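You operate a simulated robot arm through the tools that you are given. There is no shell and no other tool. Be economical: measure what you need, move in short steps, check, and stop when the job is done.

Carry out the task below with a simulated robot arm. There is one attempt and no reset: what you move stays moved.

Task
Fetch the filament stem and stand it on the left end of the packing bench. Take the spool from the right half of the wall bench and put it in the brown little bowl. Put two of the small carbon blocks from the right half of the wall bench on the cream sheets of paper. Take the small brush and put it on the red notebook on the left half of the wall bench. Put one of the porcelain knobs from the top of the wall shelf on the left half of the wall bench. Open the drawer of the window table. Any order will do. Set down upright: filament stem, porcelain knob.

It is judged by the outcome, as a careful person would: the job done as asked, and still so three seconds after it is handed in. It fails if anything else is knocked over, pushed out of place, dropped, spilled or broken. Flat cloth is picked up by pressing the open fingertips on it (5 to 10 N) and closing them slowly along it; thin cloth reads only 2 to 8 mm in the jaws.

Robot
A 7-joint arm with a two-finger parallel gripper on a trunk, on a base that drives. Base frame: it is fixed to the floor where the robot stands at the start and does not move with it; the origin is under the middle of the robot, x ahead of it, y to its left, z up. Lengths are in cm, angles in degrees, forces in N, time in s.
With the tool pointing down near the work surface it reaches from about 28 to 72 cm from the robot's upright axis, wherever it stands. Its first joint turns from -166.0 to 166.0 degrees. Places, roughly: drawer of the window table [-30, -400, 60]; filament stem (3x3x9 cm) [50, 10, 80]; left end of the packing bench [-120, 70, 80]; left half of the wall bench [120, 420, 80]; little bowl (6x6x3 cm) [260, 400, 80]; porcelain knob (4x4x5 cm) [450, 270, 70]; red notebook (8x12x2 cm) [170, 410, 80]; sheets of paper (15x20x1 cm) [290, 410, 80]; small brush (3x3x17 cm) [460, 310, 80]; small carbon block (3x2x5 cm) [270, 410, 80]; spool (4x4x5 cm) [280, 400, 80]. Payload 3.43 kg.
The TCP is the grasp point between the finger pads, 3.4 cm short of the fingertips. In the tool frame z runs along the fingers and y along their closing line. Largest opening 12.8 cm; finger width 2.4, thickness 1.2; the body of the gripper, 4.8 by 13 cm, starts 9.6 cm behind the TCP.
Orientation is that of the tool frame in the base frame, as [roll, pitch, yaw] about the fixed x, y, z axes, in that order (R = Rz(yaw) Ry(pitch) Rx(roll)). With the fingers straight down and closing along the base's y, the tool's x points along the base's -x, its y along +y and its z along -z.

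Tools
- The arm moves only by the tool arm_command. Its argument "rows" is a list of rows, each an object (a shift or turn left out is 0, a gripper value left out holds the last) with "dp": the shift along the base's x, y, z in cm, a list of three; "turn": the turn, a rotation vector about the base's x, y, z in degrees, a list of three; "hand": the opening, from 0 (shut) to 1 (fully open). In form: [{"dp": [x, y, z], "turn": [ax, ay, az], "hand": hand}, ...]. A call has 1 to 8 rows; each row shifts and turns the commanded pose from where the row before left it. Each row takes 0.2 s and may step no farther than 5 cm and 8.6 degrees from the row before; otherwise, or with a gripper value out of range, the whole call is refused. Where a pose cannot be reached the arm comes as near as it can. A force on the tool above 40 N (or 10 N above the force at the start of the call, whichever is more), or a blocked arm, ends the call early, and 0.2 s more pass. The fingers move at their own pace (about 10.8 cm/s each) and stop on an object; they squeeze with about 21 N. The grip force told is the motor's: it shows also when the fingers shut on nothing. Time passes only in rows, and 0.2 s behind the last, so rows that do not move let the fingers close. It gives the time, the measured TCP pose, the force on the tool (base axes), the opening and the grip force at its end, in the units of the frame above (readings bear some noise), with the torque about the TCP (base axes, N m) and any sound that the robot's microphone picked up.
- Cameras (640 x 400 px; columns grow to the right, rows downward): "scene" is now at [-7.91, 19.56, 140.21]; the picture's right is [0.98, -0.20, 0.00], its down [-0.18, -0.91, -0.36] and it looks along [0.07, 0.36, -0.93] (base axes); focal length 214 px, centre (320, 200). "wrist" rides on the gripper at [7.6, -1.1, -16] in the tool frame; the picture's right is [0.15, 0.99, 0.00], its down [-0.88, 0.13, -0.46] and it looks along [-0.45, 0.07, 0.89] (tool axes); focal length 234 px, centre (320, 200). There is no depth. A picture from a camera that has moved, and an enlarged one, comes with that camera's place and axes in the base frame and with its lens.
- get_image(camera): a new picture of that camera. The clock stands still meanwhile.
- move_column(by): slides the trunk up (or, below 0, down) by that many cm; the arm and the scene camera ride with it, the base frame stays. It gives what a move gives, with no picture.
- base_move(legs): drives the robot by 1 to 6 legs, each [ahead, left, turn to the left] in cm, cm and degrees, along the robot's own axes; the way and the turn of a leg run together, so that a leg with both is an arc; at most 150 cm and 180 degrees a leg. The arm and the cameras ride along, it lands a little off, and it stops where it bumps. It gives what a move gives.
- turn_head(pan, tilt): turns the head with the scene camera to pan (to the left, within 86 degrees either way) and tilt (down, from -29 to 69), counted from straight ahead of the robot. It gives what a move gives.
- inspect(camera, box): a new picture of the part [left, top, right, bottom] of that camera's present view, enlarged. The clock stands still meanwhile.
- close_job(): hands the job in; it is judged then, once.

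Go step by step. Nothing tells you exact positions but the pictures and the camera data: compare them with the known pose of the tool, close in by small moves and look again before you grip or let go. The budget is 196 turns and 162 pictures, counting those below and the enlarged ones. Unless the task says otherwise, let go and move clear before handing in.

The tools are called after ">>>" as name(argument=value, ...) on one line, values as JSON. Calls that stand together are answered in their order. arm_command: Moves the arm, as the interface text tells. Its arguments: {"type":"object","properties":{"rows":{"type":"array","items":{"type":"object","properties":{"dp":{"type":"array","items":{"type":"number"}},"turn":{"type":"array","items":{"type":"number"}},"hand":{"type":"number"}}}}},"required":["rows"]} The other tools are called the same way: move_column (by) slides the trunk up or down; base_move (legs) drives the base; turn_head (pan, tilt) turns the head that bears the scene camera; get_image (camera) takes a picture; inspect (camera, box) takes an enlarged picture of a part of a camera's view; close_job () hands the job in.

At the start:

```text
time_s: 0.0
eef_pos: [-31.91, 30.72, 99.31]
orientation: [179.9, 0.0, 180.0]
ft_force: [-0.1, -0.2, -0.5]
torque: [0.0, 0.02, 0.0]
grip_width: 12.8
grasp_force: 0.1
trunk travel left (down, up): [-15.0, 17.4]
robot x, y, heading: [0.18, 0.05, 0.1]
head pan, tilt: [78.6, 68.8]
```

scene: 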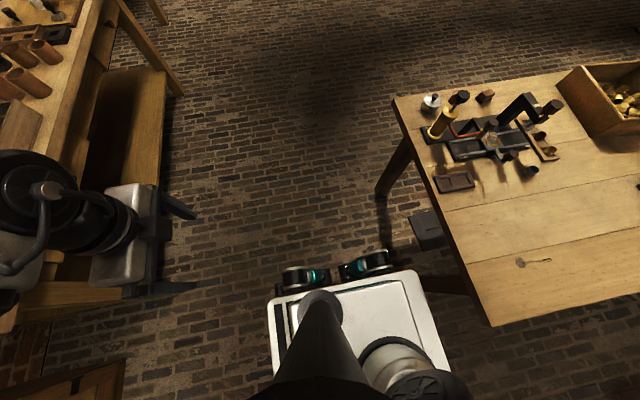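
wrist: 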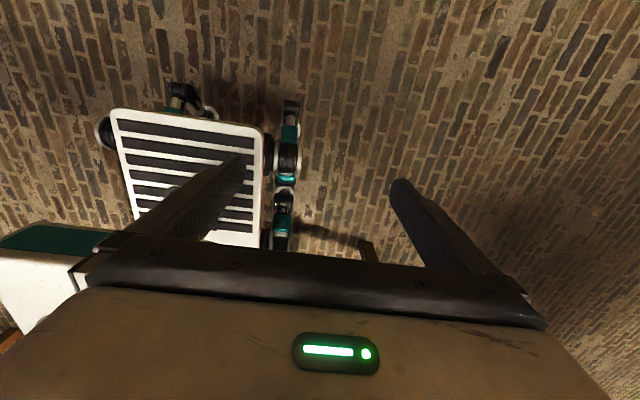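

I see a bench to the left-behind and a table ahead with tools on it. I look straight ahead for the filament stem first.

>>> turn_head(pan=10, tilt=45)

>>> get_image(camera="scene")

```text
time_s: 1.4
eef_pos: [-31.93, 30.82, 99.4]
orientation: [180.0, 0.0, -179.9]
ft_force: [-0.3, 0.0, -0.8]
torque: [0.02, 0.02, -0.03]
grip_width: 12.81
grasp_force: 0.1
trunk travel left (down, up): [-15.0, 17.4]
robot x, y, heading: [-0.18, -0.23, -0.0]
head pan, tilt: [10.0, 45.0]
```

```text
159 pictures are left
camera scene: at [-1.0, 15.5, 143.09], right [0.17, -0.98, 0.0], down [-0.7, -0.12, -0.71], along [0.7, 0.12, -0.71], focal length 214 px, centre (320, 200)
```

scene: 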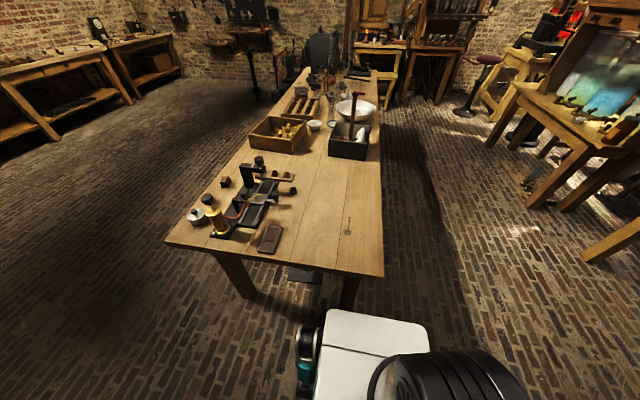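

A small object lies near (348,226), about where the filament stem should be. I enlarge it.

>>> inspect(camera="scene", box=[300, 180, 400, 243])

>>> inspect(camera="scene", box=[160, 130, 320, 270])

```text
6.35 times, centred on (350, 212) of scene
camera zoom: at [-1.0, 15.5, 143.09], right [0.17, -0.98, 0.0], down [-0.7, -0.12, -0.71], along [0.7, 0.12, -0.71], focal length 1362 px, centre (130, 127)
```

zoom: 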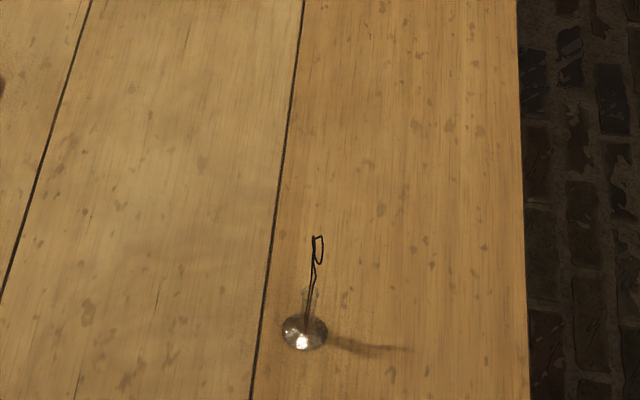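

```text
2.86 times, centred on (240, 200) of scene
camera zoom: at [-1.0, 15.5, 143.09], right [0.17, -0.98, 0.0], down [-0.7, -0.12, -0.71], along [0.7, 0.12, -0.71], focal length 613 px, centre (549, 200)
```

zoom: 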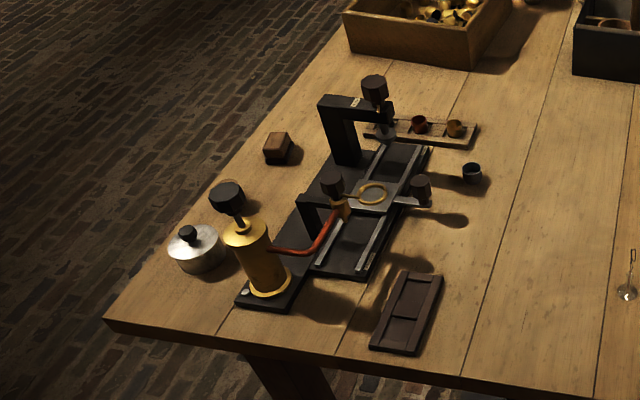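

The stem stands upright on a glass foot at about (49.5, 13.5), on the bench ahead. I swing the arm round over the left side towards it, raised a bit.

>>> arm_command(rows=[{"dp": [4, 2.2, 1.5]}, {"dp": [4, 2.2, 1.5]}, {"dp": [4, 2.2, 1.5]}, {"dp": [4, 2.2, 1]}, {"dp": [4, 2.2, 0]}, {"dp": [4, 2.2, 0]}, {"dp": [5, 0, 0]}, {"dp": [5, 0, 0]}])

>>> arm_command(rows=[{"dp": [4.5, -0.5, 0]}, {"dp": [4.5, -1, 0]}, {"dp": [4.5, -2, 0]}, {"dp": [4, -3, 0]}, {"dp": [4, -3, 0]}, {"dp": [3.5, -3.5, 0]}, {"dp": [3, -4, 0]}, {"dp": [3, -4, 0]}])

>>> get_image(camera="scene")

>>> get_image(camera="wrist")

```text
time_s: 3.4
eef_pos: [-4.23, 43.25, 103.52]
orientation: [-179.0, 1.4, -171.4]
ft_force: [-0.1, -0.2, -0.6]
torque: [-0.02, -0.02, -0.01]
grip_width: 12.82
grasp_force: 0.2
trunk travel left (down, up): [-15.0, 17.4]
robot x, y, heading: [-0.07, -0.28, 0.1]
head pan, tilt: [10.0, 45.0]
stopped in row 8: the arm was blocked; the commanded pose is now the measured one
```

```text
time_s: 4.1
eef_pos: [-1.33, 41.13, 102.84]
orientation: [-177.5, 2.7, -160.6]
ft_force: [-0.6, 0.0, -0.2]
torque: [-0.02, -0.01, 0.01]
grip_width: 12.82
grasp_force: 0.0
trunk travel left (down, up): [-15.0, 17.4]
robot x, y, heading: [0.09, -0.1, -0.2]
head pan, tilt: [10.0, 45.0]
stopped in row 3: the arm was blocked; the commanded pose is now the measured one
```

```text
156 pictures are left
camera scene: at [-1.05, 15.5, 143.09], right [0.17, -0.98, 0.0], down [-0.7, -0.12, -0.71], along [0.7, 0.12, -0.71], focal length 214 px, centre (320, 200)
```

scene: 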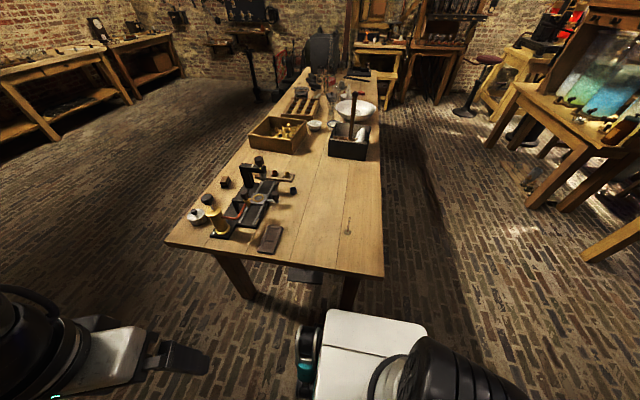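

```text
155 pictures are left
camera wrist: at [-9.09, 37.89, 118.41], right [-0.46, 0.88, -0.05], down [0.76, 0.43, 0.49], along [0.45, 0.19, -0.87], focal length 234 px, centre (320, 200)
```

wrist: 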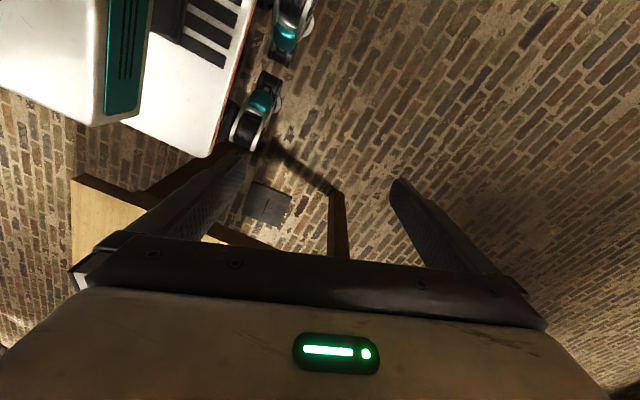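

The arm jams against a joint limit when the yaw is held. I test turning the tool along with the swing.

>>> arm_command(rows=[{"turn": [0, 0, -8]}, {"turn": [0, 0, -8]}, {"turn": [0, 0, -8]}, {"turn": [0, 0, -8]}])

```text
time_s: 5.1
eef_pos: [-1.21, 41.02, 102.87]
orientation: [-177.5, 2.7, 167.5]
ft_force: [0.3, 0.2, 0.9]
torque: [-0.02, 0.01, 0.02]
grip_width: 12.8
grasp_force: 0.2
trunk travel left (down, up): [-15.0, 17.4]
robot x, y, heading: [-0.07, 0.15, -0.0]
head pan, tilt: [10.0, 45.0]
```

Turning clockwise works, so I continue the swing with the yaw following.

>>> arm_command(rows=[{"dp": [4.5, -0.5, 0], "turn": [0, 0, -6]}, {"dp": [4.5, -1, 0], "turn": [0, 0, -6]}, {"dp": [4.5, -2, 0], "turn": [0, 0, -6]}, {"dp": [4, -2.5, 0], "turn": [0, 0, -6]}, {"dp": [4, -3, 0], "turn": [0, 0, -6]}, {"dp": [3.5, -3, 0], "turn": [0, 0, -6]}, {"dp": [3.5, -3, 0], "turn": [0, 0, -6]}])

>>> get_image(camera="scene")

```text
time_s: 5.8
eef_pos: [0.05, 40.02, 102.33]
orientation: [-176.8, 4.2, 167.0]
ft_force: [-0.3, 0.2, 0.6]
torque: [-0.03, 0.0, -0.01]
grip_width: 12.83
grasp_force: 0.0
trunk travel left (down, up): [-15.0, 17.4]
robot x, y, heading: [-0.34, -0.24, 0.1]
head pan, tilt: [10.0, 45.0]
stopped in row 3: the arm was blocked; the commanded pose is now the measured one
```

```text
154 pictures are left
camera scene: at [-1.04, 15.49, 143.09], right [0.17, -0.98, 0.0], down [-0.7, -0.12, -0.71], along [0.7, 0.12, -0.71], focal length 214 px, centre (320, 200)
```

scene: 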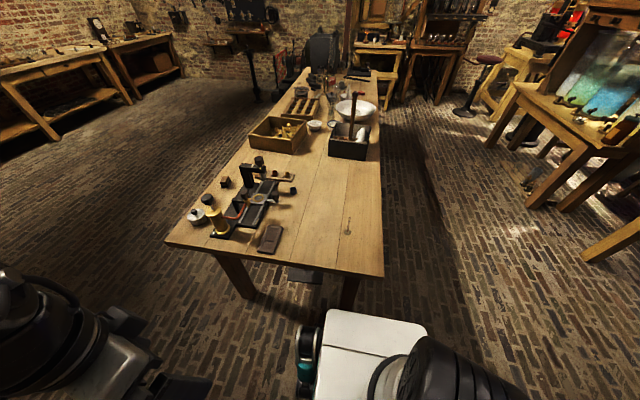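

The arm jams again near 90°; perhaps it is caught on the head mast. I look at it from above.

>>> turn_head(pan=86, tilt=65)

>>> get_image(camera="scene")

```text
time_s: 7.2
eef_pos: [0.09, 39.88, 102.29]
orientation: [-176.9, 4.3, 166.9]
ft_force: [0.3, -0.1, 0.4]
torque: [0.01, 0.03, -0.02]
grip_width: 12.8
grasp_force: 0.0
trunk travel left (down, up): [-15.0, 17.4]
robot x, y, heading: [0.41, 0.08, -0.2]
head pan, tilt: [85.9, 65.0]
```

```text
153 pictures are left
camera scene: at [-8.6, 20.12, 140.59], right [1.0, -0.07, 0.0], down [-0.06, -0.9, -0.42], along [0.03, 0.42, -0.91], focal length 214 px, centre (320, 200)
```

scene: 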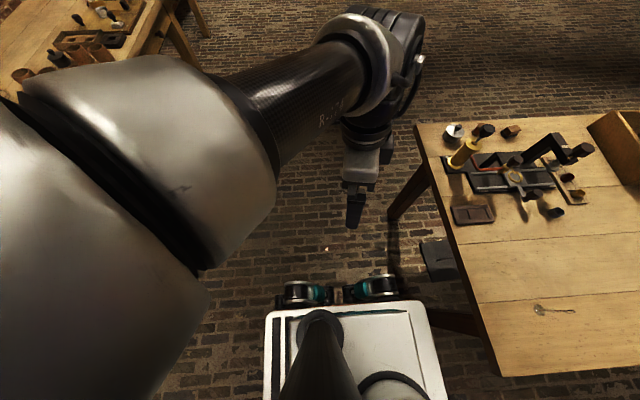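

The raised elbow sits behind the head mast, so the arm works best in the back-left sector (about 105–166°). I'll free it, straighten the tool, and turn the base so the work lies to the robot's left.

>>> arm_command(rows=[{"dp": [-4, 0, 0]}, {"dp": [-4, 0, 0], "turn": [4, 3.5, 0]}, {"dp": [-4, 0, 0]}, {"dp": [-4, 0, 0]}, {"dp": [-4, 0, 0]}])

>>> base_move(legs=[[-15, 0, 0], [0, 0, -90]])

>>> turn_head(pan=86, tilt=50)

>>> get_image(camera="scene")

```text
time_s: 8.4
eef_pos: [-19.78, 40.04, 102.28]
orientation: [180.0, 0.0, 166.6]
ft_force: [-0.2, 0.2, 0.3]
torque: [-0.01, 0.02, 0.0]
grip_width: 12.79
grasp_force: 0.1
trunk travel left (down, up): [-15.0, 17.4]
robot x, y, heading: [-0.29, 0.09, 0.1]
head pan, tilt: [85.9, 65.0]
```

```text
time_s: 13.7
eef_pos: [25.32, 19.41, 102.37]
orientation: [180.0, 0.0, 76.4]
ft_force: [-0.3, -0.4, 0.7]
torque: [-0.03, 0.01, 0.03]
grip_width: 12.83
grasp_force: 0.0
trunk travel left (down, up): [-15.0, 17.4]
robot x, y, heading: [-15.13, -0.0, -90.5]
head pan, tilt: [85.9, 65.0]
```

```text
time_s: 14.5
eef_pos: [25.33, 19.4, 102.18]
orientation: [179.9, 0.0, 76.4]
ft_force: [-0.3, -0.7, -0.4]
torque: [-0.01, -0.02, 0.01]
grip_width: 12.8
grasp_force: 0.0
trunk travel left (down, up): [-15.0, 17.4]
robot x, y, heading: [-14.87, -0.04, -90.2]
head pan, tilt: [85.9, 50.0]
```

```text
152 pictures are left
camera scene: at [6.88, 8.4, 142.4], right [-0.08, -1.0, 0.0], down [-0.76, 0.06, -0.64], along [0.64, -0.05, -0.77], focal length 214 px, centre (320, 200)
```

scene: 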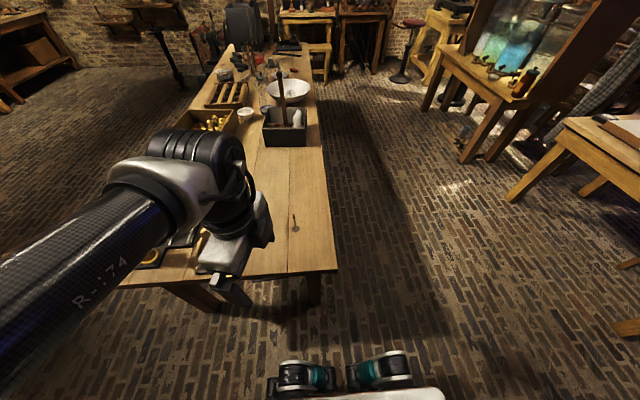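

The stem triangulates to (49.4, 13.7) on a bench top near z 75.7. I move the base sideways closer and look with the wrist camera.

>>> base_move(legs=[[5, 12, 0]])

>>> get_image(camera="wrist")

```text
time_s: 16.3
eef_pos: [37.21, 14.21, 102.36]
orientation: [-180.0, -0.1, 76.4]
ft_force: [0.5, 0.3, 1.1]
torque: [0.02, -0.02, -0.03]
grip_width: 12.78
grasp_force: 0.0
trunk travel left (down, up): [-15.0, 17.4]
robot x, y, heading: [-3.3, -5.09, -90.6]
head pan, tilt: [85.9, 50.0]
```

```text
151 pictures are left
camera wrist: at [37.78, 21.9, 118.22], right [1.0, -0.09, 0.0], down [-0.08, -0.89, 0.46], along [-0.04, -0.45, -0.89], focal length 234 px, centre (320, 200)
```

wrist: 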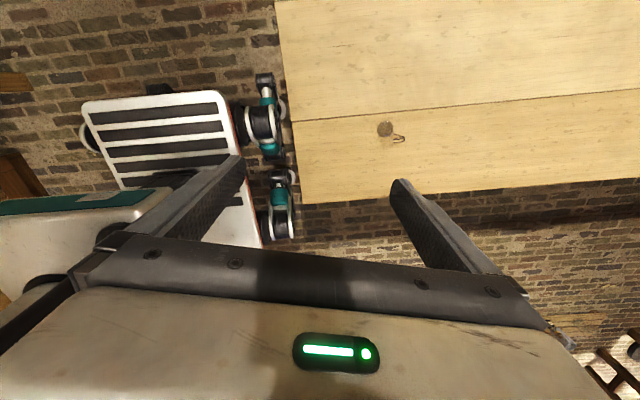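

Both views agree on the stem. I move above it and look closely.

>>> arm_command(rows=[{"dp": [4, -0.2, -2]}, {"dp": [4, -0.2, -3]}, {"dp": [4, -0.1, -3]}, {"dp": [0, 0, -2]}])

>>> inspect(camera="wrist", box=[240, 60, 400, 200])

>>> inspect(camera="scene", box=[200, 150, 360, 260])

```text
time_s: 17.5
eef_pos: [48.01, 16.9, 93.02]
orientation: [179.6, -0.9, 79.5]
ft_force: [0.7, -0.8, 0.1]
torque: [0.02, 0.03, 0.01]
grip_width: 12.79
grasp_force: 0.0
trunk travel left (down, up): [-15.0, 17.4]
robot x, y, heading: [-3.28, -5.56, -90.4]
head pan, tilt: [85.9, 50.0]
stopped in row 4: the arm was blocked; the commanded pose is now the measured one
```

```text
2.86 times, centred on (320, 130) of wrist
camera zoom: at [48.02, 24.3, 109.07], right [1.0, -0.04, 0.01], down [-0.04, -0.9, 0.44], along [-0.01, -0.44, -0.9], focal length 669 px, centre (320, 400)
```

zoom: 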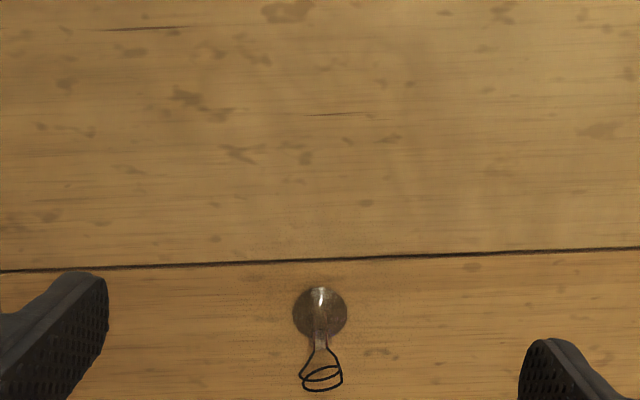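

```text
3.64 times, centred on (280, 205) of scene
camera zoom: at [18.7, 3.31, 142.4], right [-0.08, -1.0, 0.0], down [-0.76, 0.06, -0.64], along [0.64, -0.05, -0.77], focal length 780 px, centre (466, 182)
```

zoom: 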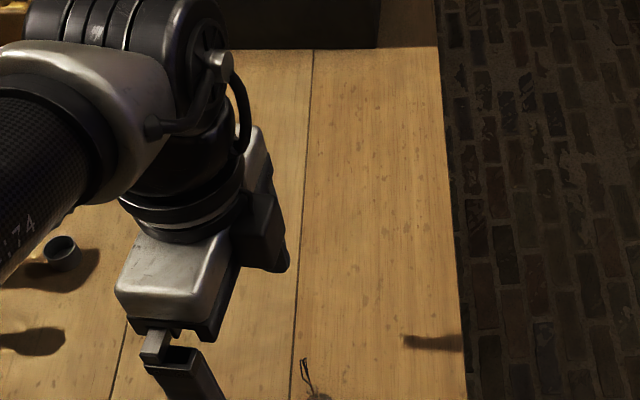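

The elbow meets the mast near 113°. I retreat and drive ahead so the stem lies further back, about 125°.

>>> arm_command(rows=[{"dp": [-1, 3, 2]}, {"dp": [0, 4, 0]}, {"dp": [0, 3, 0]}])

>>> base_move(legs=[[12, 4, 0]])

```text
time_s: 18.3
eef_pos: [47.21, 27.05, 95.04]
orientation: [179.7, -0.8, 79.3]
ft_force: [1.1, -0.9, 0.0]
torque: [0.01, 0.01, 0.0]
grip_width: 12.82
grasp_force: 0.0
trunk travel left (down, up): [-15.0, 17.4]
robot x, y, heading: [-2.9, -4.89, -90.6]
head pan, tilt: [85.9, 50.0]
```

```text
time_s: 19.6
eef_pos: [51.09, 15.3, 95.16]
orientation: [179.7, -0.8, 79.3]
ft_force: [-0.2, 0.5, -0.7]
torque: [0.0, 0.0, 0.02]
grip_width: 12.82
grasp_force: 0.1
trunk travel left (down, up): [-15.0, 17.4]
robot x, y, heading: [0.69, -16.66, -90.6]
head pan, tilt: [85.9, 50.0]
```

Now straight over the stem: align, then look again before descending.

>>> arm_command(rows=[{"dp": [-2.6, -1.8, 0]}, {"dp": [0, 0, -3.5]}])

>>> inspect(camera="wrist", box=[200, 60, 440, 210])

>>> get_image(camera="scene")

```text
time_s: 20.2
eef_pos: [48.81, 13.43, 91.7]
orientation: [179.6, -0.9, 79.3]
ft_force: [0.8, 0.0, 0.5]
torque: [0.03, -0.03, 0.0]
grip_width: 12.79
grasp_force: 0.1
trunk travel left (down, up): [-15.0, 17.4]
robot x, y, heading: [0.81, -16.78, -90.5]
head pan, tilt: [85.9, 50.0]
```

```text
2.67 times, centred on (320, 135) of wrist
camera zoom: at [48.76, 20.81, 107.58], right [1.0, -0.04, 0.01], down [-0.04, -0.9, 0.44], along [-0.01, -0.44, -0.9], focal length 624 px, centre (320, 373)
```

zoom: 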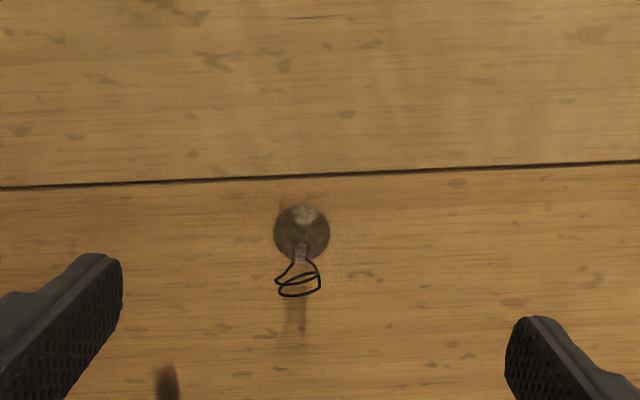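

```text
147 pictures are left
camera scene: at [22.59, -8.3, 142.41], right [-0.08, -1.0, 0.0], down [-0.76, 0.06, -0.64], along [0.64, -0.05, -0.77], focal length 214 px, centre (320, 200)
```

scene: 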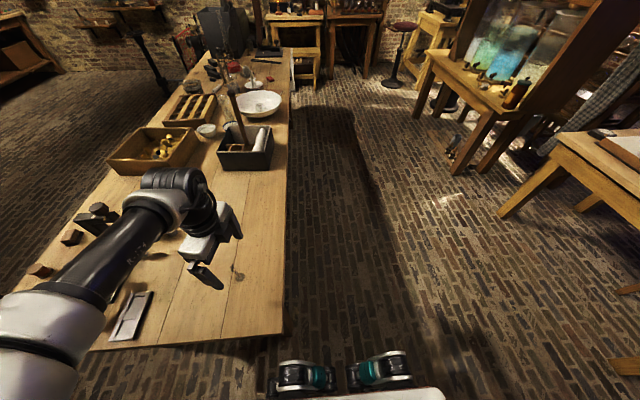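

The stem axis is at about (47.8, 13.25). I align and descend around it.

>>> arm_command(rows=[{"dp": [-1.0, -0.2, 0], "turn": [0, 0, 0]}, {"dp": [0, 0, -4]}, {"dp": [0, 0, -4]}, {"dp": [0, 0, -3]}])

>>> get_image(camera="wrist")

>>> inspect(camera="scene", box=[160, 220, 280, 300])

```text
time_s: 21.2
eef_pos: [47.31, 13.33, 81.39]
orientation: [179.9, -1.1, 79.4]
ft_force: [-4.8, -3.4, 12.4]
torque: [-0.08, 0.97, 0.24]
grip_width: 12.82
grasp_force: 0.0
trunk travel left (down, up): [-15.0, 17.4]
robot x, y, heading: [0.77, -16.96, -90.7]
head pan, tilt: [85.9, 50.0]
stopped in row 4: the force on the tool passed its limit at 55 N (the readings are from after the stop); the commanded pose is now the measured one
```

```text
146 pictures are left
camera wrist: at [47.35, 20.78, 97.53], right [1.0, -0.04, 0.01], down [-0.04, -0.9, 0.44], along [-0.01, -0.44, -0.9], focal length 234 px, centre (320, 200)
```

wrist: 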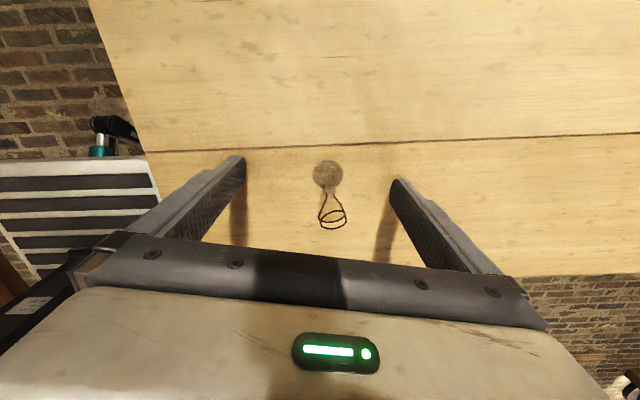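

```text
5.00 times, centred on (220, 260) of scene
camera zoom: at [22.52, -8.34, 142.45], right [-0.08, -1.0, 0.0], down [-0.76, 0.06, -0.64], along [0.64, -0.05, -0.77], focal length 1072 px, centre (820, -100)
```

zoom: 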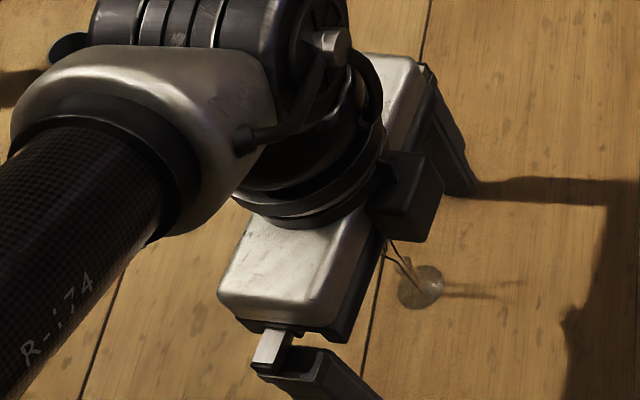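

Contact shows the bench top is at z≈78.0; the stem axis refines to (47.9, 13.8). I lift slightly, centre, and close.

>>> arm_command(rows=[{"dp": [0, 0, 0.9]}, {"dp": [0.55, 0.45, 0]}, {"hand": 0.7}, {"hand": 0.45}, {"hand": 0.3}, {"hand": 0.2}])

>>> inspect(camera="wrist", box=[220, 110, 420, 260])

```text
time_s: 22.6
eef_pos: [47.99, 13.91, 82.19]
orientation: [179.7, -1.0, 79.4]
ft_force: [0.5, 0.2, 0.4]
torque: [0.01, -0.03, -0.01]
grip_width: 2.57
grasp_force: 0.1
trunk travel left (down, up): [-15.0, 17.4]
robot x, y, heading: [0.81, -16.57, -90.5]
head pan, tilt: [85.9, 50.0]
```

```text
2.67 times, centred on (320, 185) of wrist
camera zoom: at [47.99, 21.28, 98.29], right [1.0, -0.04, 0.01], down [-0.04, -0.9, 0.44], along [-0.01, -0.44, -0.9], focal length 624 px, centre (320, 240)
```

zoom: 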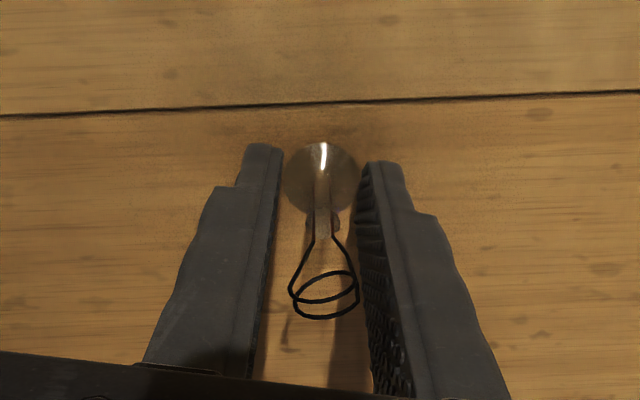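

The foot sits below the tips and the tube and loop lie between the pads. I close the rest gently.

>>> arm_command(rows=[{"hand": 0.15}, {"hand": 0.1}, {"hand": 0.05}, {"hand": 0.0}, {"hand": 0.0}])

>>> inspect(camera="wrist", box=[220, 110, 420, 260])

```text
time_s: 23.8
eef_pos: [47.93, 13.95, 82.33]
orientation: [179.7, -1.0, 79.3]
ft_force: [-0.1, -0.4, 0.1]
torque: [-0.04, -0.02, -0.03]
grip_width: 1.62
grasp_force: 14.1
trunk travel left (down, up): [-15.0, 17.4]
robot x, y, heading: [0.88, -16.54, -90.4]
head pan, tilt: [85.9, 50.0]
```

```text
2.67 times, centred on (320, 185) of wrist
camera zoom: at [47.99, 21.28, 98.29], right [1.0, -0.04, 0.01], down [-0.04, -0.9, 0.44], along [-0.01, -0.44, -0.9], focal length 624 px, centre (320, 240)
```

zoom: 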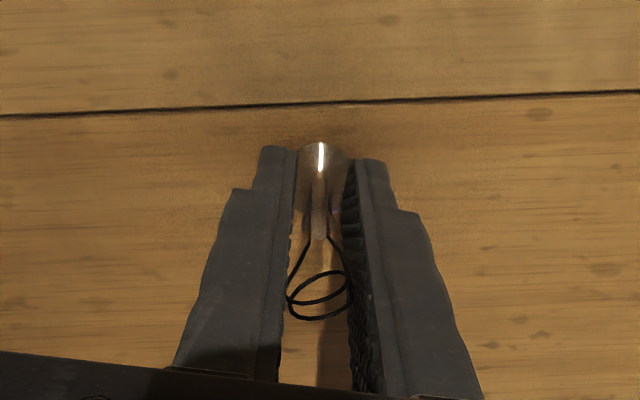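

It holds at 1.6 cm. I lift and check.

>>> arm_command(rows=[{"dp": [0, 0, 2]}, {"dp": [0, 0, 4]}, {"dp": [0, 0, 5]}, {"dp": [0, 0, 5]}, {"dp": [0, 0, 4]}])

>>> inspect(camera="wrist", box=[220, 110, 420, 260])

```text
time_s: 25.0
eef_pos: [47.73, 13.95, 102.2]
orientation: [179.7, -1.0, 79.2]
ft_force: [-0.6, 0.1, -0.5]
torque: [-0.01, 0.02, 0.03]
grip_width: 0.81
grasp_force: 13.9
trunk travel left (down, up): [-15.0, 17.4]
robot x, y, heading: [0.8, -16.65, -90.7]
head pan, tilt: [85.9, 50.0]
```

```text
2.67 times, centred on (320, 185) of wrist
camera zoom: at [47.71, 21.42, 118.23], right [1.0, -0.04, 0.01], down [-0.04, -0.9, 0.44], along [-0.01, -0.44, -0.9], focal length 624 px, centre (320, 240)
```

zoom: 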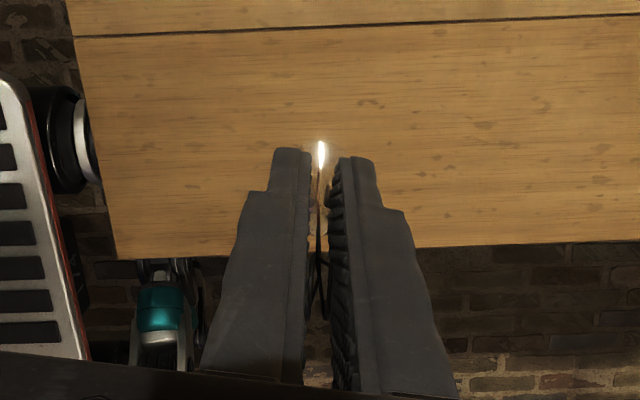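

The stem turned in the grip and is now held by its tube at 0.8 cm. I check it from the scene camera and look towards the packing bench.

>>> inspect(camera="scene", box=[140, 180, 300, 280])

```text
4.00 times, centred on (220, 230) of scene
camera zoom: at [22.63, -8.27, 142.4], right [-0.08, -1.0, 0.0], down [-0.76, 0.06, -0.64], along [0.64, -0.05, -0.77], focal length 858 px, centre (720, 80)
```

zoom: 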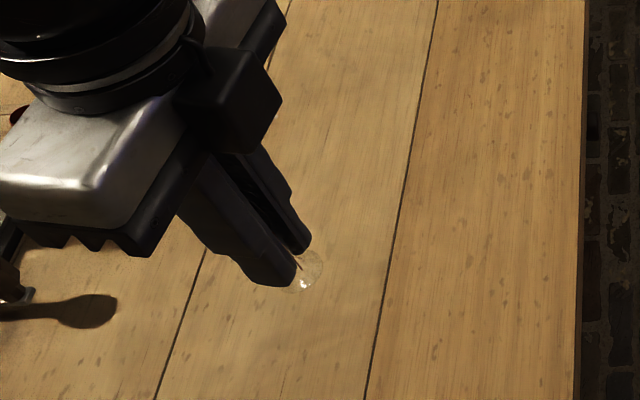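

The stem is held upright. I back off from the bench and turn to see the packing bench.

>>> base_move(legs=[[0, -18, 0], [0, 0, -90]])

>>> turn_head(pan=-30, tilt=40)

>>> get_image(camera="scene")

```text
time_s: 31.3
eef_pos: [13.44, -63.68, 102.1]
orientation: [179.7, -1.0, -11.2]
ft_force: [-0.4, -0.9, -0.3]
torque: [-0.02, -0.04, -0.01]
grip_width: 0.8
grasp_force: 13.8
trunk travel left (down, up): [-15.0, 17.4]
robot x, y, heading: [-17.07, -16.5, 179.0]
head pan, tilt: [85.9, 50.0]
```

```text
time_s: 33.2
eef_pos: [13.44, -63.6, 102.13]
orientation: [179.6, -1.0, -11.3]
ft_force: [0.9, 0.5, -0.2]
torque: [0.0, 0.01, 0.05]
grip_width: 0.78
grasp_force: 14.0
trunk travel left (down, up): [-15.0, 17.4]
robot x, y, heading: [-16.68, -16.5, 178.9]
head pan, tilt: [-30.0, 40.0]
```

```text
140 pictures are left
camera scene: at [-15.25, -26.17, 143.82], right [0.52, 0.86, 0.0], down [0.55, -0.33, -0.77], along [-0.66, 0.4, -0.64], focal length 214 px, centre (320, 200)
```

scene: 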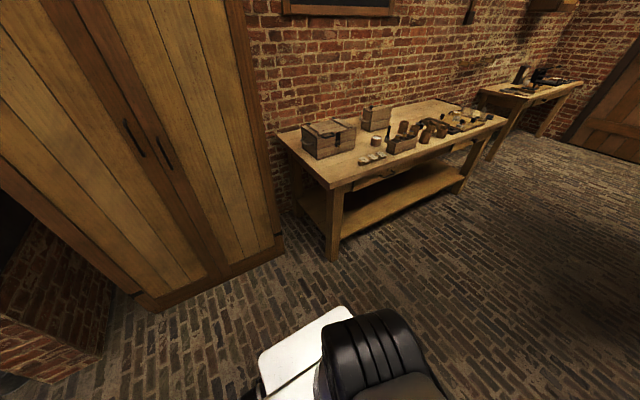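

The near bench along the wall is the packing bench; its left end (as one faces it) is the end near the wardrobe. I zoom in for free space.

>>> inspect(camera="scene", box=[270, 90, 430, 190])

```text
4.00 times, centred on (350, 140) of scene
camera zoom: at [-15.25, -26.17, 143.82], right [0.52, 0.86, 0.0], down [0.55, -0.33, -0.77], along [-0.66, 0.4, -0.64], focal length 858 px, centre (200, 440)
```

zoom: 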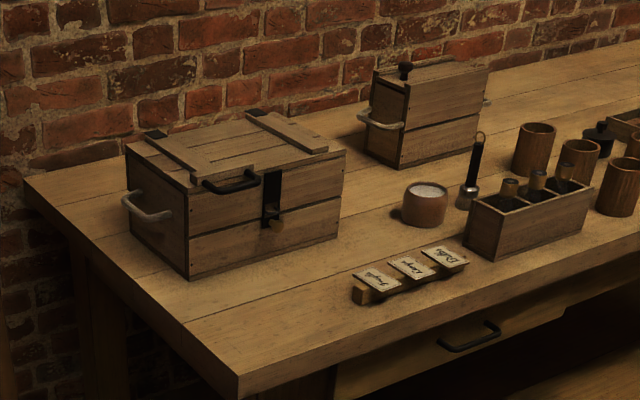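

There is free bench top near the front-left corner, at about (-99, 38), with the box and the cards clear of it. I turn with my left side to the bench and drive along it.

>>> base_move(legs=[[0, 0, -89], [86, 0, 0], [0, 26, 0]])

>>> turn_head(pan=86, tilt=50)

>>> get_image(camera="scene")

>>> get_image(camera="wrist")

```text
time_s: 44.3
eef_pos: [-90.17, 37.65, 102.12]
orientation: [179.7, -1.0, -100.1]
ft_force: [0.9, 0.6, 0.2]
torque: [-0.03, -0.03, -0.03]
grip_width: 0.81
grasp_force: 14.2
trunk travel left (down, up): [-15.0, 17.4]
robot x, y, heading: [-43.69, 68.75, 90.2]
head pan, tilt: [-30.0, 40.0]
```

```text
time_s: 46.3
eef_pos: [-90.15, 37.7, 102.08]
orientation: [179.8, -1.0, -100.1]
ft_force: [0.0, 0.0, 0.2]
torque: [0.0, 0.01, 0.0]
grip_width: 0.81
grasp_force: 13.6
trunk travel left (down, up): [-15.0, 17.4]
robot x, y, heading: [-43.46, 68.88, 90.1]
head pan, tilt: [85.9, 50.0]
```

```text
138 pictures are left
camera scene: at [-65.34, 60.44, 142.4], right [0.07, 1.0, 0.0], down [0.76, -0.05, -0.64], along [-0.64, 0.05, -0.77], focal length 214 px, centre (320, 200)
```

scene: 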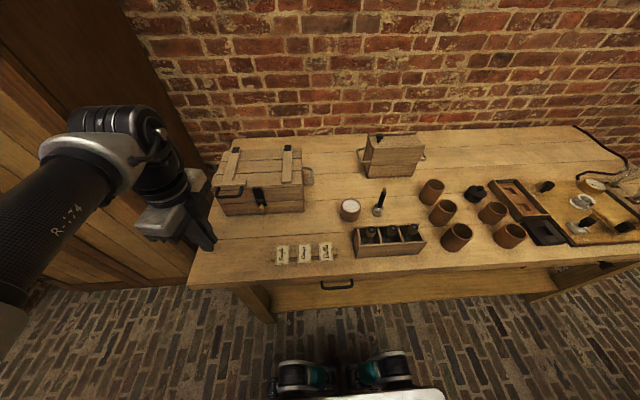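

```text
137 pictures are left
camera wrist: at [-90.35, 30.27, 118.18], right [-1.0, 0.03, 0.01], down [0.03, 0.9, 0.44], along [0.01, 0.44, -0.9], focal length 234 px, centre (320, 200)
```

wrist: 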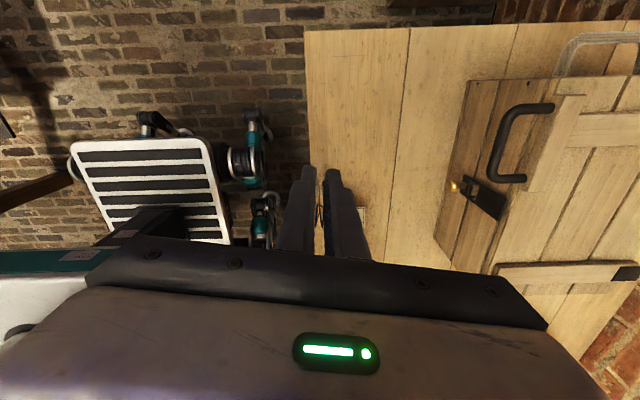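

The spot at about (-100, 38) is clear. I move over it and lower the stem.

>>> base_move(legs=[[0, 6, 0]])

>>> arm_command(rows=[{"dp": [-4, 0.5, 0]}, {"dp": [0, 0, -4]}, {"dp": [0, 0, -4]}, {"dp": [0, 0, -4]}, {"dp": [0, 0, -4]}])

>>> get_image(camera="wrist")

>>> inspect(camera="scene", box=[100, 160, 300, 300])

```text
time_s: 47.5
eef_pos: [-96.08, 37.74, 102.08]
orientation: [179.7, -1.0, -100.2]
ft_force: [-0.5, 1.1, -0.1]
torque: [-0.01, 0.0, -0.02]
grip_width: 0.77
grasp_force: 13.7
trunk travel left (down, up): [-15.0, 17.4]
robot x, y, heading: [-49.49, 68.39, 90.0]
head pan, tilt: [85.9, 50.0]
```

```text
time_s: 48.7
eef_pos: [-100.06, 38.04, 86.1]
orientation: [179.6, -1.1, -100.2]
ft_force: [-0.1, 0.1, -0.3]
torque: [-0.01, -0.03, -0.03]
grip_width: 0.74
grasp_force: 14.5
trunk travel left (down, up): [-15.0, 17.4]
robot x, y, heading: [-49.28, 68.66, 90.0]
head pan, tilt: [85.9, 50.0]
```

```text
136 pictures are left
camera wrist: at [-100.27, 30.68, 102.25], right [-1.0, 0.03, 0.01], down [0.03, 0.9, 0.44], along [0.01, 0.44, -0.9], focal length 234 px, centre (320, 200)
```

wrist: 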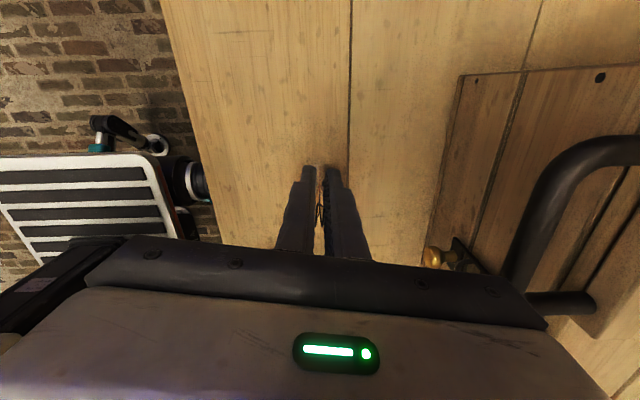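

```text
2.86 times, centred on (200, 230) of scene
camera zoom: at [-71.34, 60.46, 142.41], right [0.07, 1.0, 0.0], down [0.76, -0.05, -0.64], along [-0.64, 0.05, -0.77], focal length 613 px, centre (663, 114)
```

zoom: 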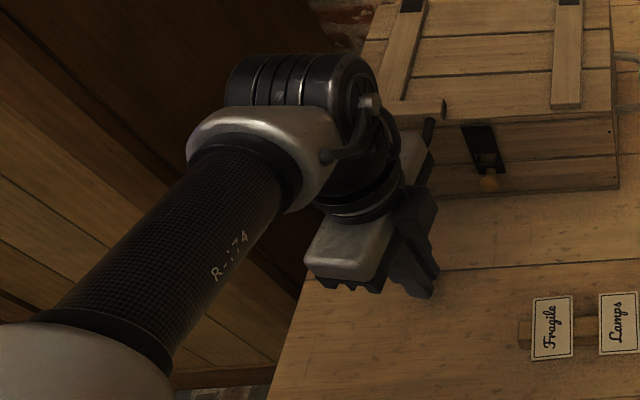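

Clear, though the box is near on one side; I shift 2 cm away and lower in small steps to contact.

>>> arm_command(rows=[{"dp": [2, 0, 0]}, {"dp": [0, 0, -2]}, {"dp": [0, 0, -0.7]}, {"dp": [0, 0, -0.4]}, {"dp": [0, 0, -0.3]}, {"dp": [0, 0, 0]}])

```text
time_s: 49.8
eef_pos: [-98.22, 38.16, 83.8]
orientation: [179.4, -1.5, -100.1]
ft_force: [8.0, 3.1, 19.7]
torque: [0.22, -0.33, -0.06]
grip_width: 0.82
grasp_force: 13.9
trunk travel left (down, up): [-15.0, 17.4]
robot x, y, heading: [-49.59, 68.96, 90.0]
head pan, tilt: [85.9, 50.0]
stopped in row 5: the force on the tool passed its limit at 45 N (the readings are from after the stop); the commanded pose is now the measured one
```

It touches down at TCP z 83.8. I relieve the pressure and check the tilt.

>>> arm_command(rows=[{"dp": [0, 0, 0.15]}, {"dp": [0, 0, 0]}])

>>> inspect(camera="wrist", box=[240, 120, 400, 220])

>>> inspect(camera="scene", box=[190, 200, 290, 280])

```text
time_s: 50.4
eef_pos: [-98.2, 37.99, 83.79]
orientation: [179.5, -1.3, -100.0]
ft_force: [5.0, 0.5, 19.0]
torque: [0.1, -0.25, 0.01]
grip_width: 0.8
grasp_force: 13.9
trunk travel left (down, up): [-15.0, 17.4]
robot x, y, heading: [-49.35, 68.73, 90.0]
head pan, tilt: [85.9, 50.0]
```

```text
4.00 times, centred on (320, 170) of wrist
camera zoom: at [-98.36, 30.78, 99.86], right [-1.0, 0.03, 0.01], down [0.03, 0.9, 0.43], along [0.0, 0.43, -0.9], focal length 937 px, centre (320, 320)
```

zoom: 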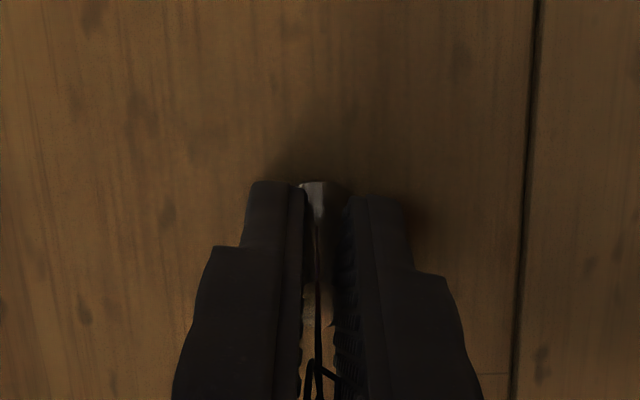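

```text
5.00 times, centred on (240, 240) of scene
camera zoom: at [-71.19, 60.51, 142.44], right [0.07, 1.0, 0.0], down [0.76, -0.05, -0.64], along [-0.64, 0.04, -0.77], focal length 1072 px, centre (720, 0)
```

zoom: 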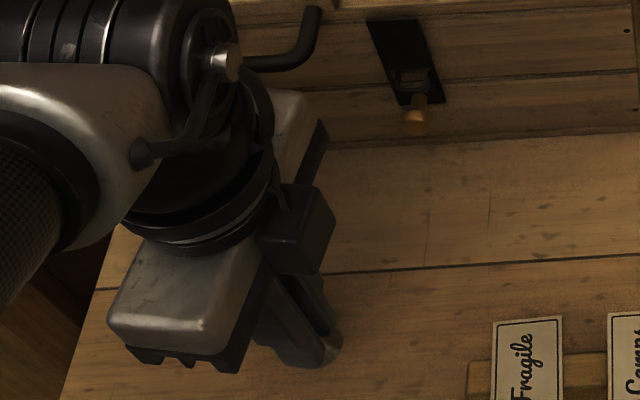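

>>> arm_command(rows=[{"dp": [0, 0, 0.2]}, {"dp": [0, 0, 0]}])

```text
time_s: 51.0
eef_pos: [-98.16, 38.13, 83.75]
orientation: [179.7, -1.3, -100.1]
ft_force: [3.8, -0.7, 8.1]
torque: [0.03, -0.14, -0.01]
grip_width: 0.81
grasp_force: 13.8
trunk travel left (down, up): [-15.0, 17.4]
robot x, y, heading: [-49.82, 68.98, 90.2]
head pan, tilt: [85.9, 50.0]
```

The load on the foot is down to 8 N. I ease a touch more and open the fingers slowly.

>>> arm_command(rows=[{"dp": [0, 0, 0.1]}, {"hand": 0.1}, {"hand": 0.16}, {"hand": 0.25}, {"hand": 0.35}])

>>> inspect(camera="wrist", box=[220, 110, 420, 260])

```text
time_s: 52.2
eef_pos: [-98.25, 38.1, 83.72]
orientation: [179.6, -1.2, -100.1]
ft_force: [0.3, -0.4, 0.7]
torque: [-0.03, -0.02, 0.0]
grip_width: 4.48
grasp_force: 0.0
trunk travel left (down, up): [-15.0, 17.4]
robot x, y, heading: [-49.66, 68.82, 90.3]
head pan, tilt: [85.9, 50.0]
```

```text
2.67 times, centred on (320, 185) of wrist
camera zoom: at [-98.45, 30.74, 99.9], right [-1.0, 0.03, 0.01], down [0.03, 0.9, 0.44], along [0.0, 0.44, -0.9], focal length 624 px, centre (320, 240)
```

zoom: 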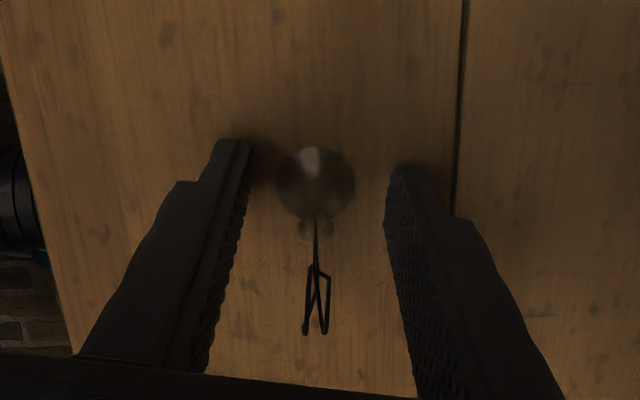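

It stands upright, free between the fingers. I raise straight up and verify.

>>> arm_command(rows=[{"dp": [0, 0, 3], "hand": 0.5}, {"dp": [0, 0, 4]}, {"dp": [0, 0, 5]}, {"dp": [0, 0, 5]}, {"dp": [5, 0, 2]}])

>>> inspect(camera="scene", box=[190, 180, 350, 290])

```text
refused: row 5 steps farther than a row can; nothing moved
```

```text
3.64 times, centred on (270, 235) of scene
camera zoom: at [-71.33, 60.44, 142.4], right [0.07, 1.0, 0.0], down [0.76, -0.05, -0.64], along [-0.64, 0.05, -0.77], focal length 780 px, centre (502, 73)
```

zoom: 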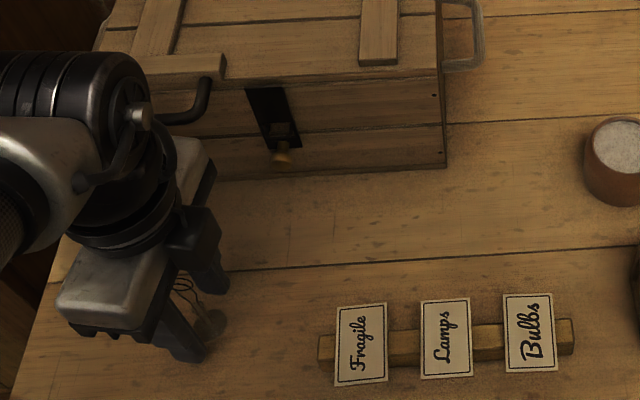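

>>> arm_command(rows=[{"dp": [0, 0, 3], "hand": 0.5}, {"dp": [0, 0, 4]}, {"dp": [0, 0, 5]}, {"dp": [0, 0, 5]}, {"dp": [4.5, 0, 1]}, {"dp": [4.5, 0, 1]}])

>>> inspect(camera="scene", box=[190, 180, 350, 290])

```text
time_s: 53.6
eef_pos: [-89.56, 38.12, 102.61]
orientation: [179.7, -1.5, -100.1]
ft_force: [-0.2, -1.1, 0.2]
torque: [0.02, -0.05, 0.0]
grip_width: 6.39
grasp_force: 0.1
trunk travel left (down, up): [-15.0, 17.4]
robot x, y, heading: [-49.44, 68.82, 90.1]
head pan, tilt: [85.9, 50.0]
```

```text
3.64 times, centred on (270, 235) of scene
camera zoom: at [-71.35, 60.44, 142.4], right [0.07, 1.0, 0.0], down [0.76, -0.05, -0.64], along [-0.64, 0.05, -0.77], focal length 780 px, centre (502, 73)
```

zoom: 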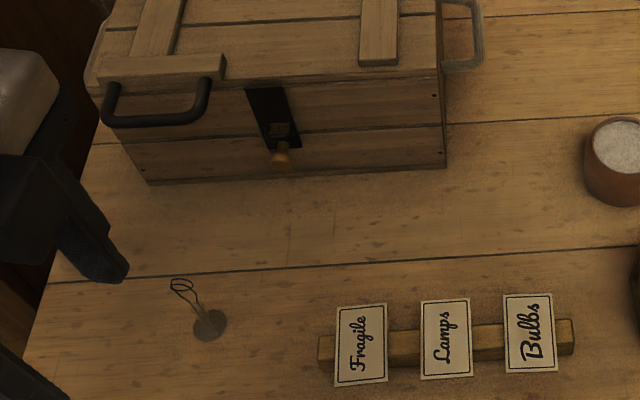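

The stem stands upright on the left end of the packing bench. Next the wall bench: I pull away and drive up the room, then look.

>>> base_move(legs=[[0, -30, 0], [130, 0, 0], [0, 0, -90]])

>>> turn_head(pan=30, tilt=25)

>>> get_image(camera="scene")

```text
time_s: 67.2
eef_pos: [-49.56, 239.5, 102.76]
orientation: [179.6, -1.3, 169.0]
ft_force: [0.4, 0.2, 0.4]
torque: [-0.01, 0.01, -0.02]
grip_width: 6.41
grasp_force: 0.0
trunk travel left (down, up): [-15.0, 17.4]
robot x, y, heading: [-19.71, 199.19, -1.0]
head pan, tilt: [85.9, 50.0]
```

```text
time_s: 68.5
eef_pos: [-49.68, 239.52, 102.72]
orientation: [179.5, -1.3, 168.9]
ft_force: [1.0, 1.1, 0.3]
torque: [0.02, 0.0, -0.02]
grip_width: 6.42
grasp_force: 0.1
trunk travel left (down, up): [-15.0, 17.4]
robot x, y, heading: [-19.87, 198.82, -0.8]
head pan, tilt: [30.0, 25.0]
```

```text
129 pictures are left
camera scene: at [-20.45, 217.81, 146.15], right [0.49, -0.87, 0.0], down [-0.37, -0.21, -0.91], along [0.79, 0.44, -0.42], focal length 214 px, centre (320, 200)
```

scene: 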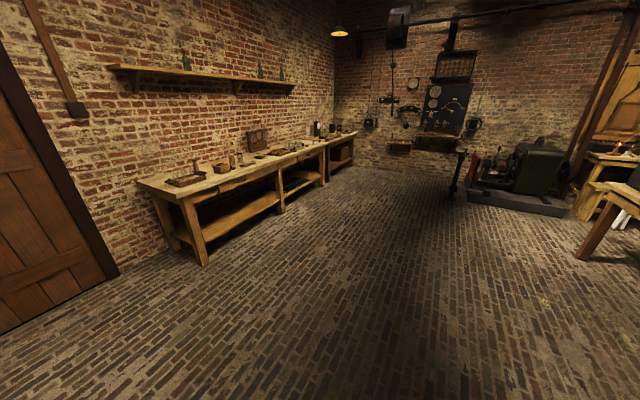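

The wall bench stands along the far-left wall, front edge around y≈380. I drive along to its right half.

>>> base_move(legs=[[125, 55, 0], [130, 65, 0.8]])

>>> turn_head(pan=80, tilt=40)

>>> get_image(camera="scene")

```text
time_s: 82.1
eef_pos: [204.15, 358.03, 102.72]
orientation: [179.5, -1.3, 171.2]
ft_force: [-0.2, -1.0, 0.5]
torque: [-0.03, -0.02, 0.02]
grip_width: 6.43
grasp_force: 0.1
trunk travel left (down, up): [-15.0, 17.4]
robot x, y, heading: [235.59, 318.77, 1.3]
head pan, tilt: [30.0, 25.0]
```

```text
time_s: 83.3
eef_pos: [204.19, 357.96, 102.73]
orientation: [179.6, -1.3, 171.2]
ft_force: [0.1, 0.3, 0.4]
torque: [-0.01, -0.03, -0.02]
grip_width: 6.4
grasp_force: 0.1
trunk travel left (down, up): [-15.0, 17.4]
robot x, y, heading: [235.62, 318.72, 1.3]
head pan, tilt: [80.0, 40.0]
```

```text
128 pictures are left
camera scene: at [227.5, 341.12, 143.82], right [0.99, -0.15, 0.0], down [-0.1, -0.64, -0.77], along [0.12, 0.76, -0.64], focal length 214 px, centre (320, 200)
```

scene: 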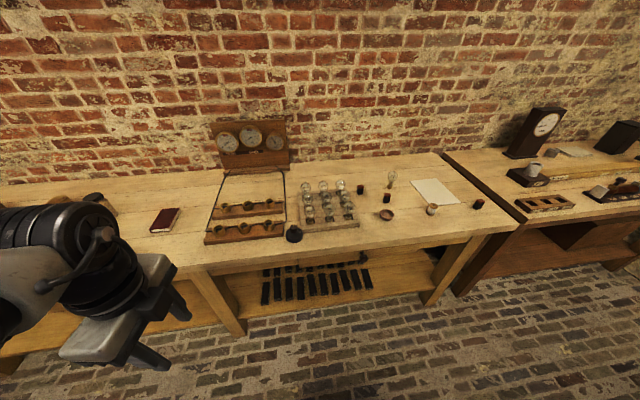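

>>> inspect(camera="scene", box=[340, 160, 500, 260])

>>> inspect(camera="scene", box=[100, 110, 340, 260])

```text
4.00 times, centred on (420, 210) of scene
camera zoom: at [227.5, 341.12, 143.82], right [0.99, -0.15, 0.0], down [-0.1, -0.64, -0.77], along [0.12, 0.76, -0.64], focal length 858 px, centre (-80, 160)
```

zoom: 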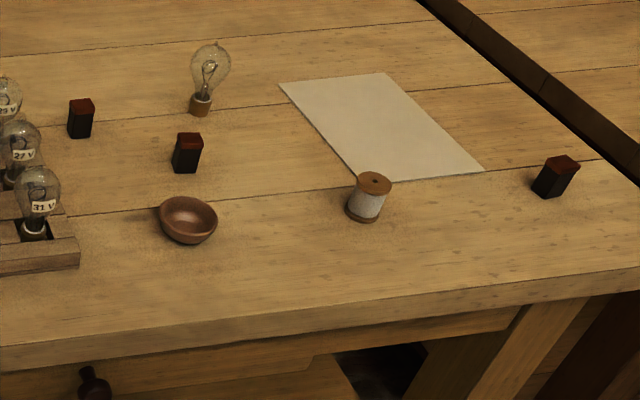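

```text
2.67 times, centred on (220, 185) of scene
camera zoom: at [227.5, 341.12, 143.82], right [0.99, -0.15, 0.0], down [-0.1, -0.64, -0.77], along [0.12, 0.76, -0.64], focal length 572 px, centre (587, 240)
```

zoom: 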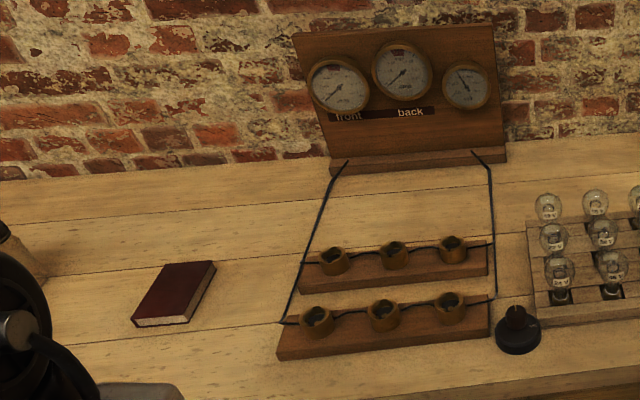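

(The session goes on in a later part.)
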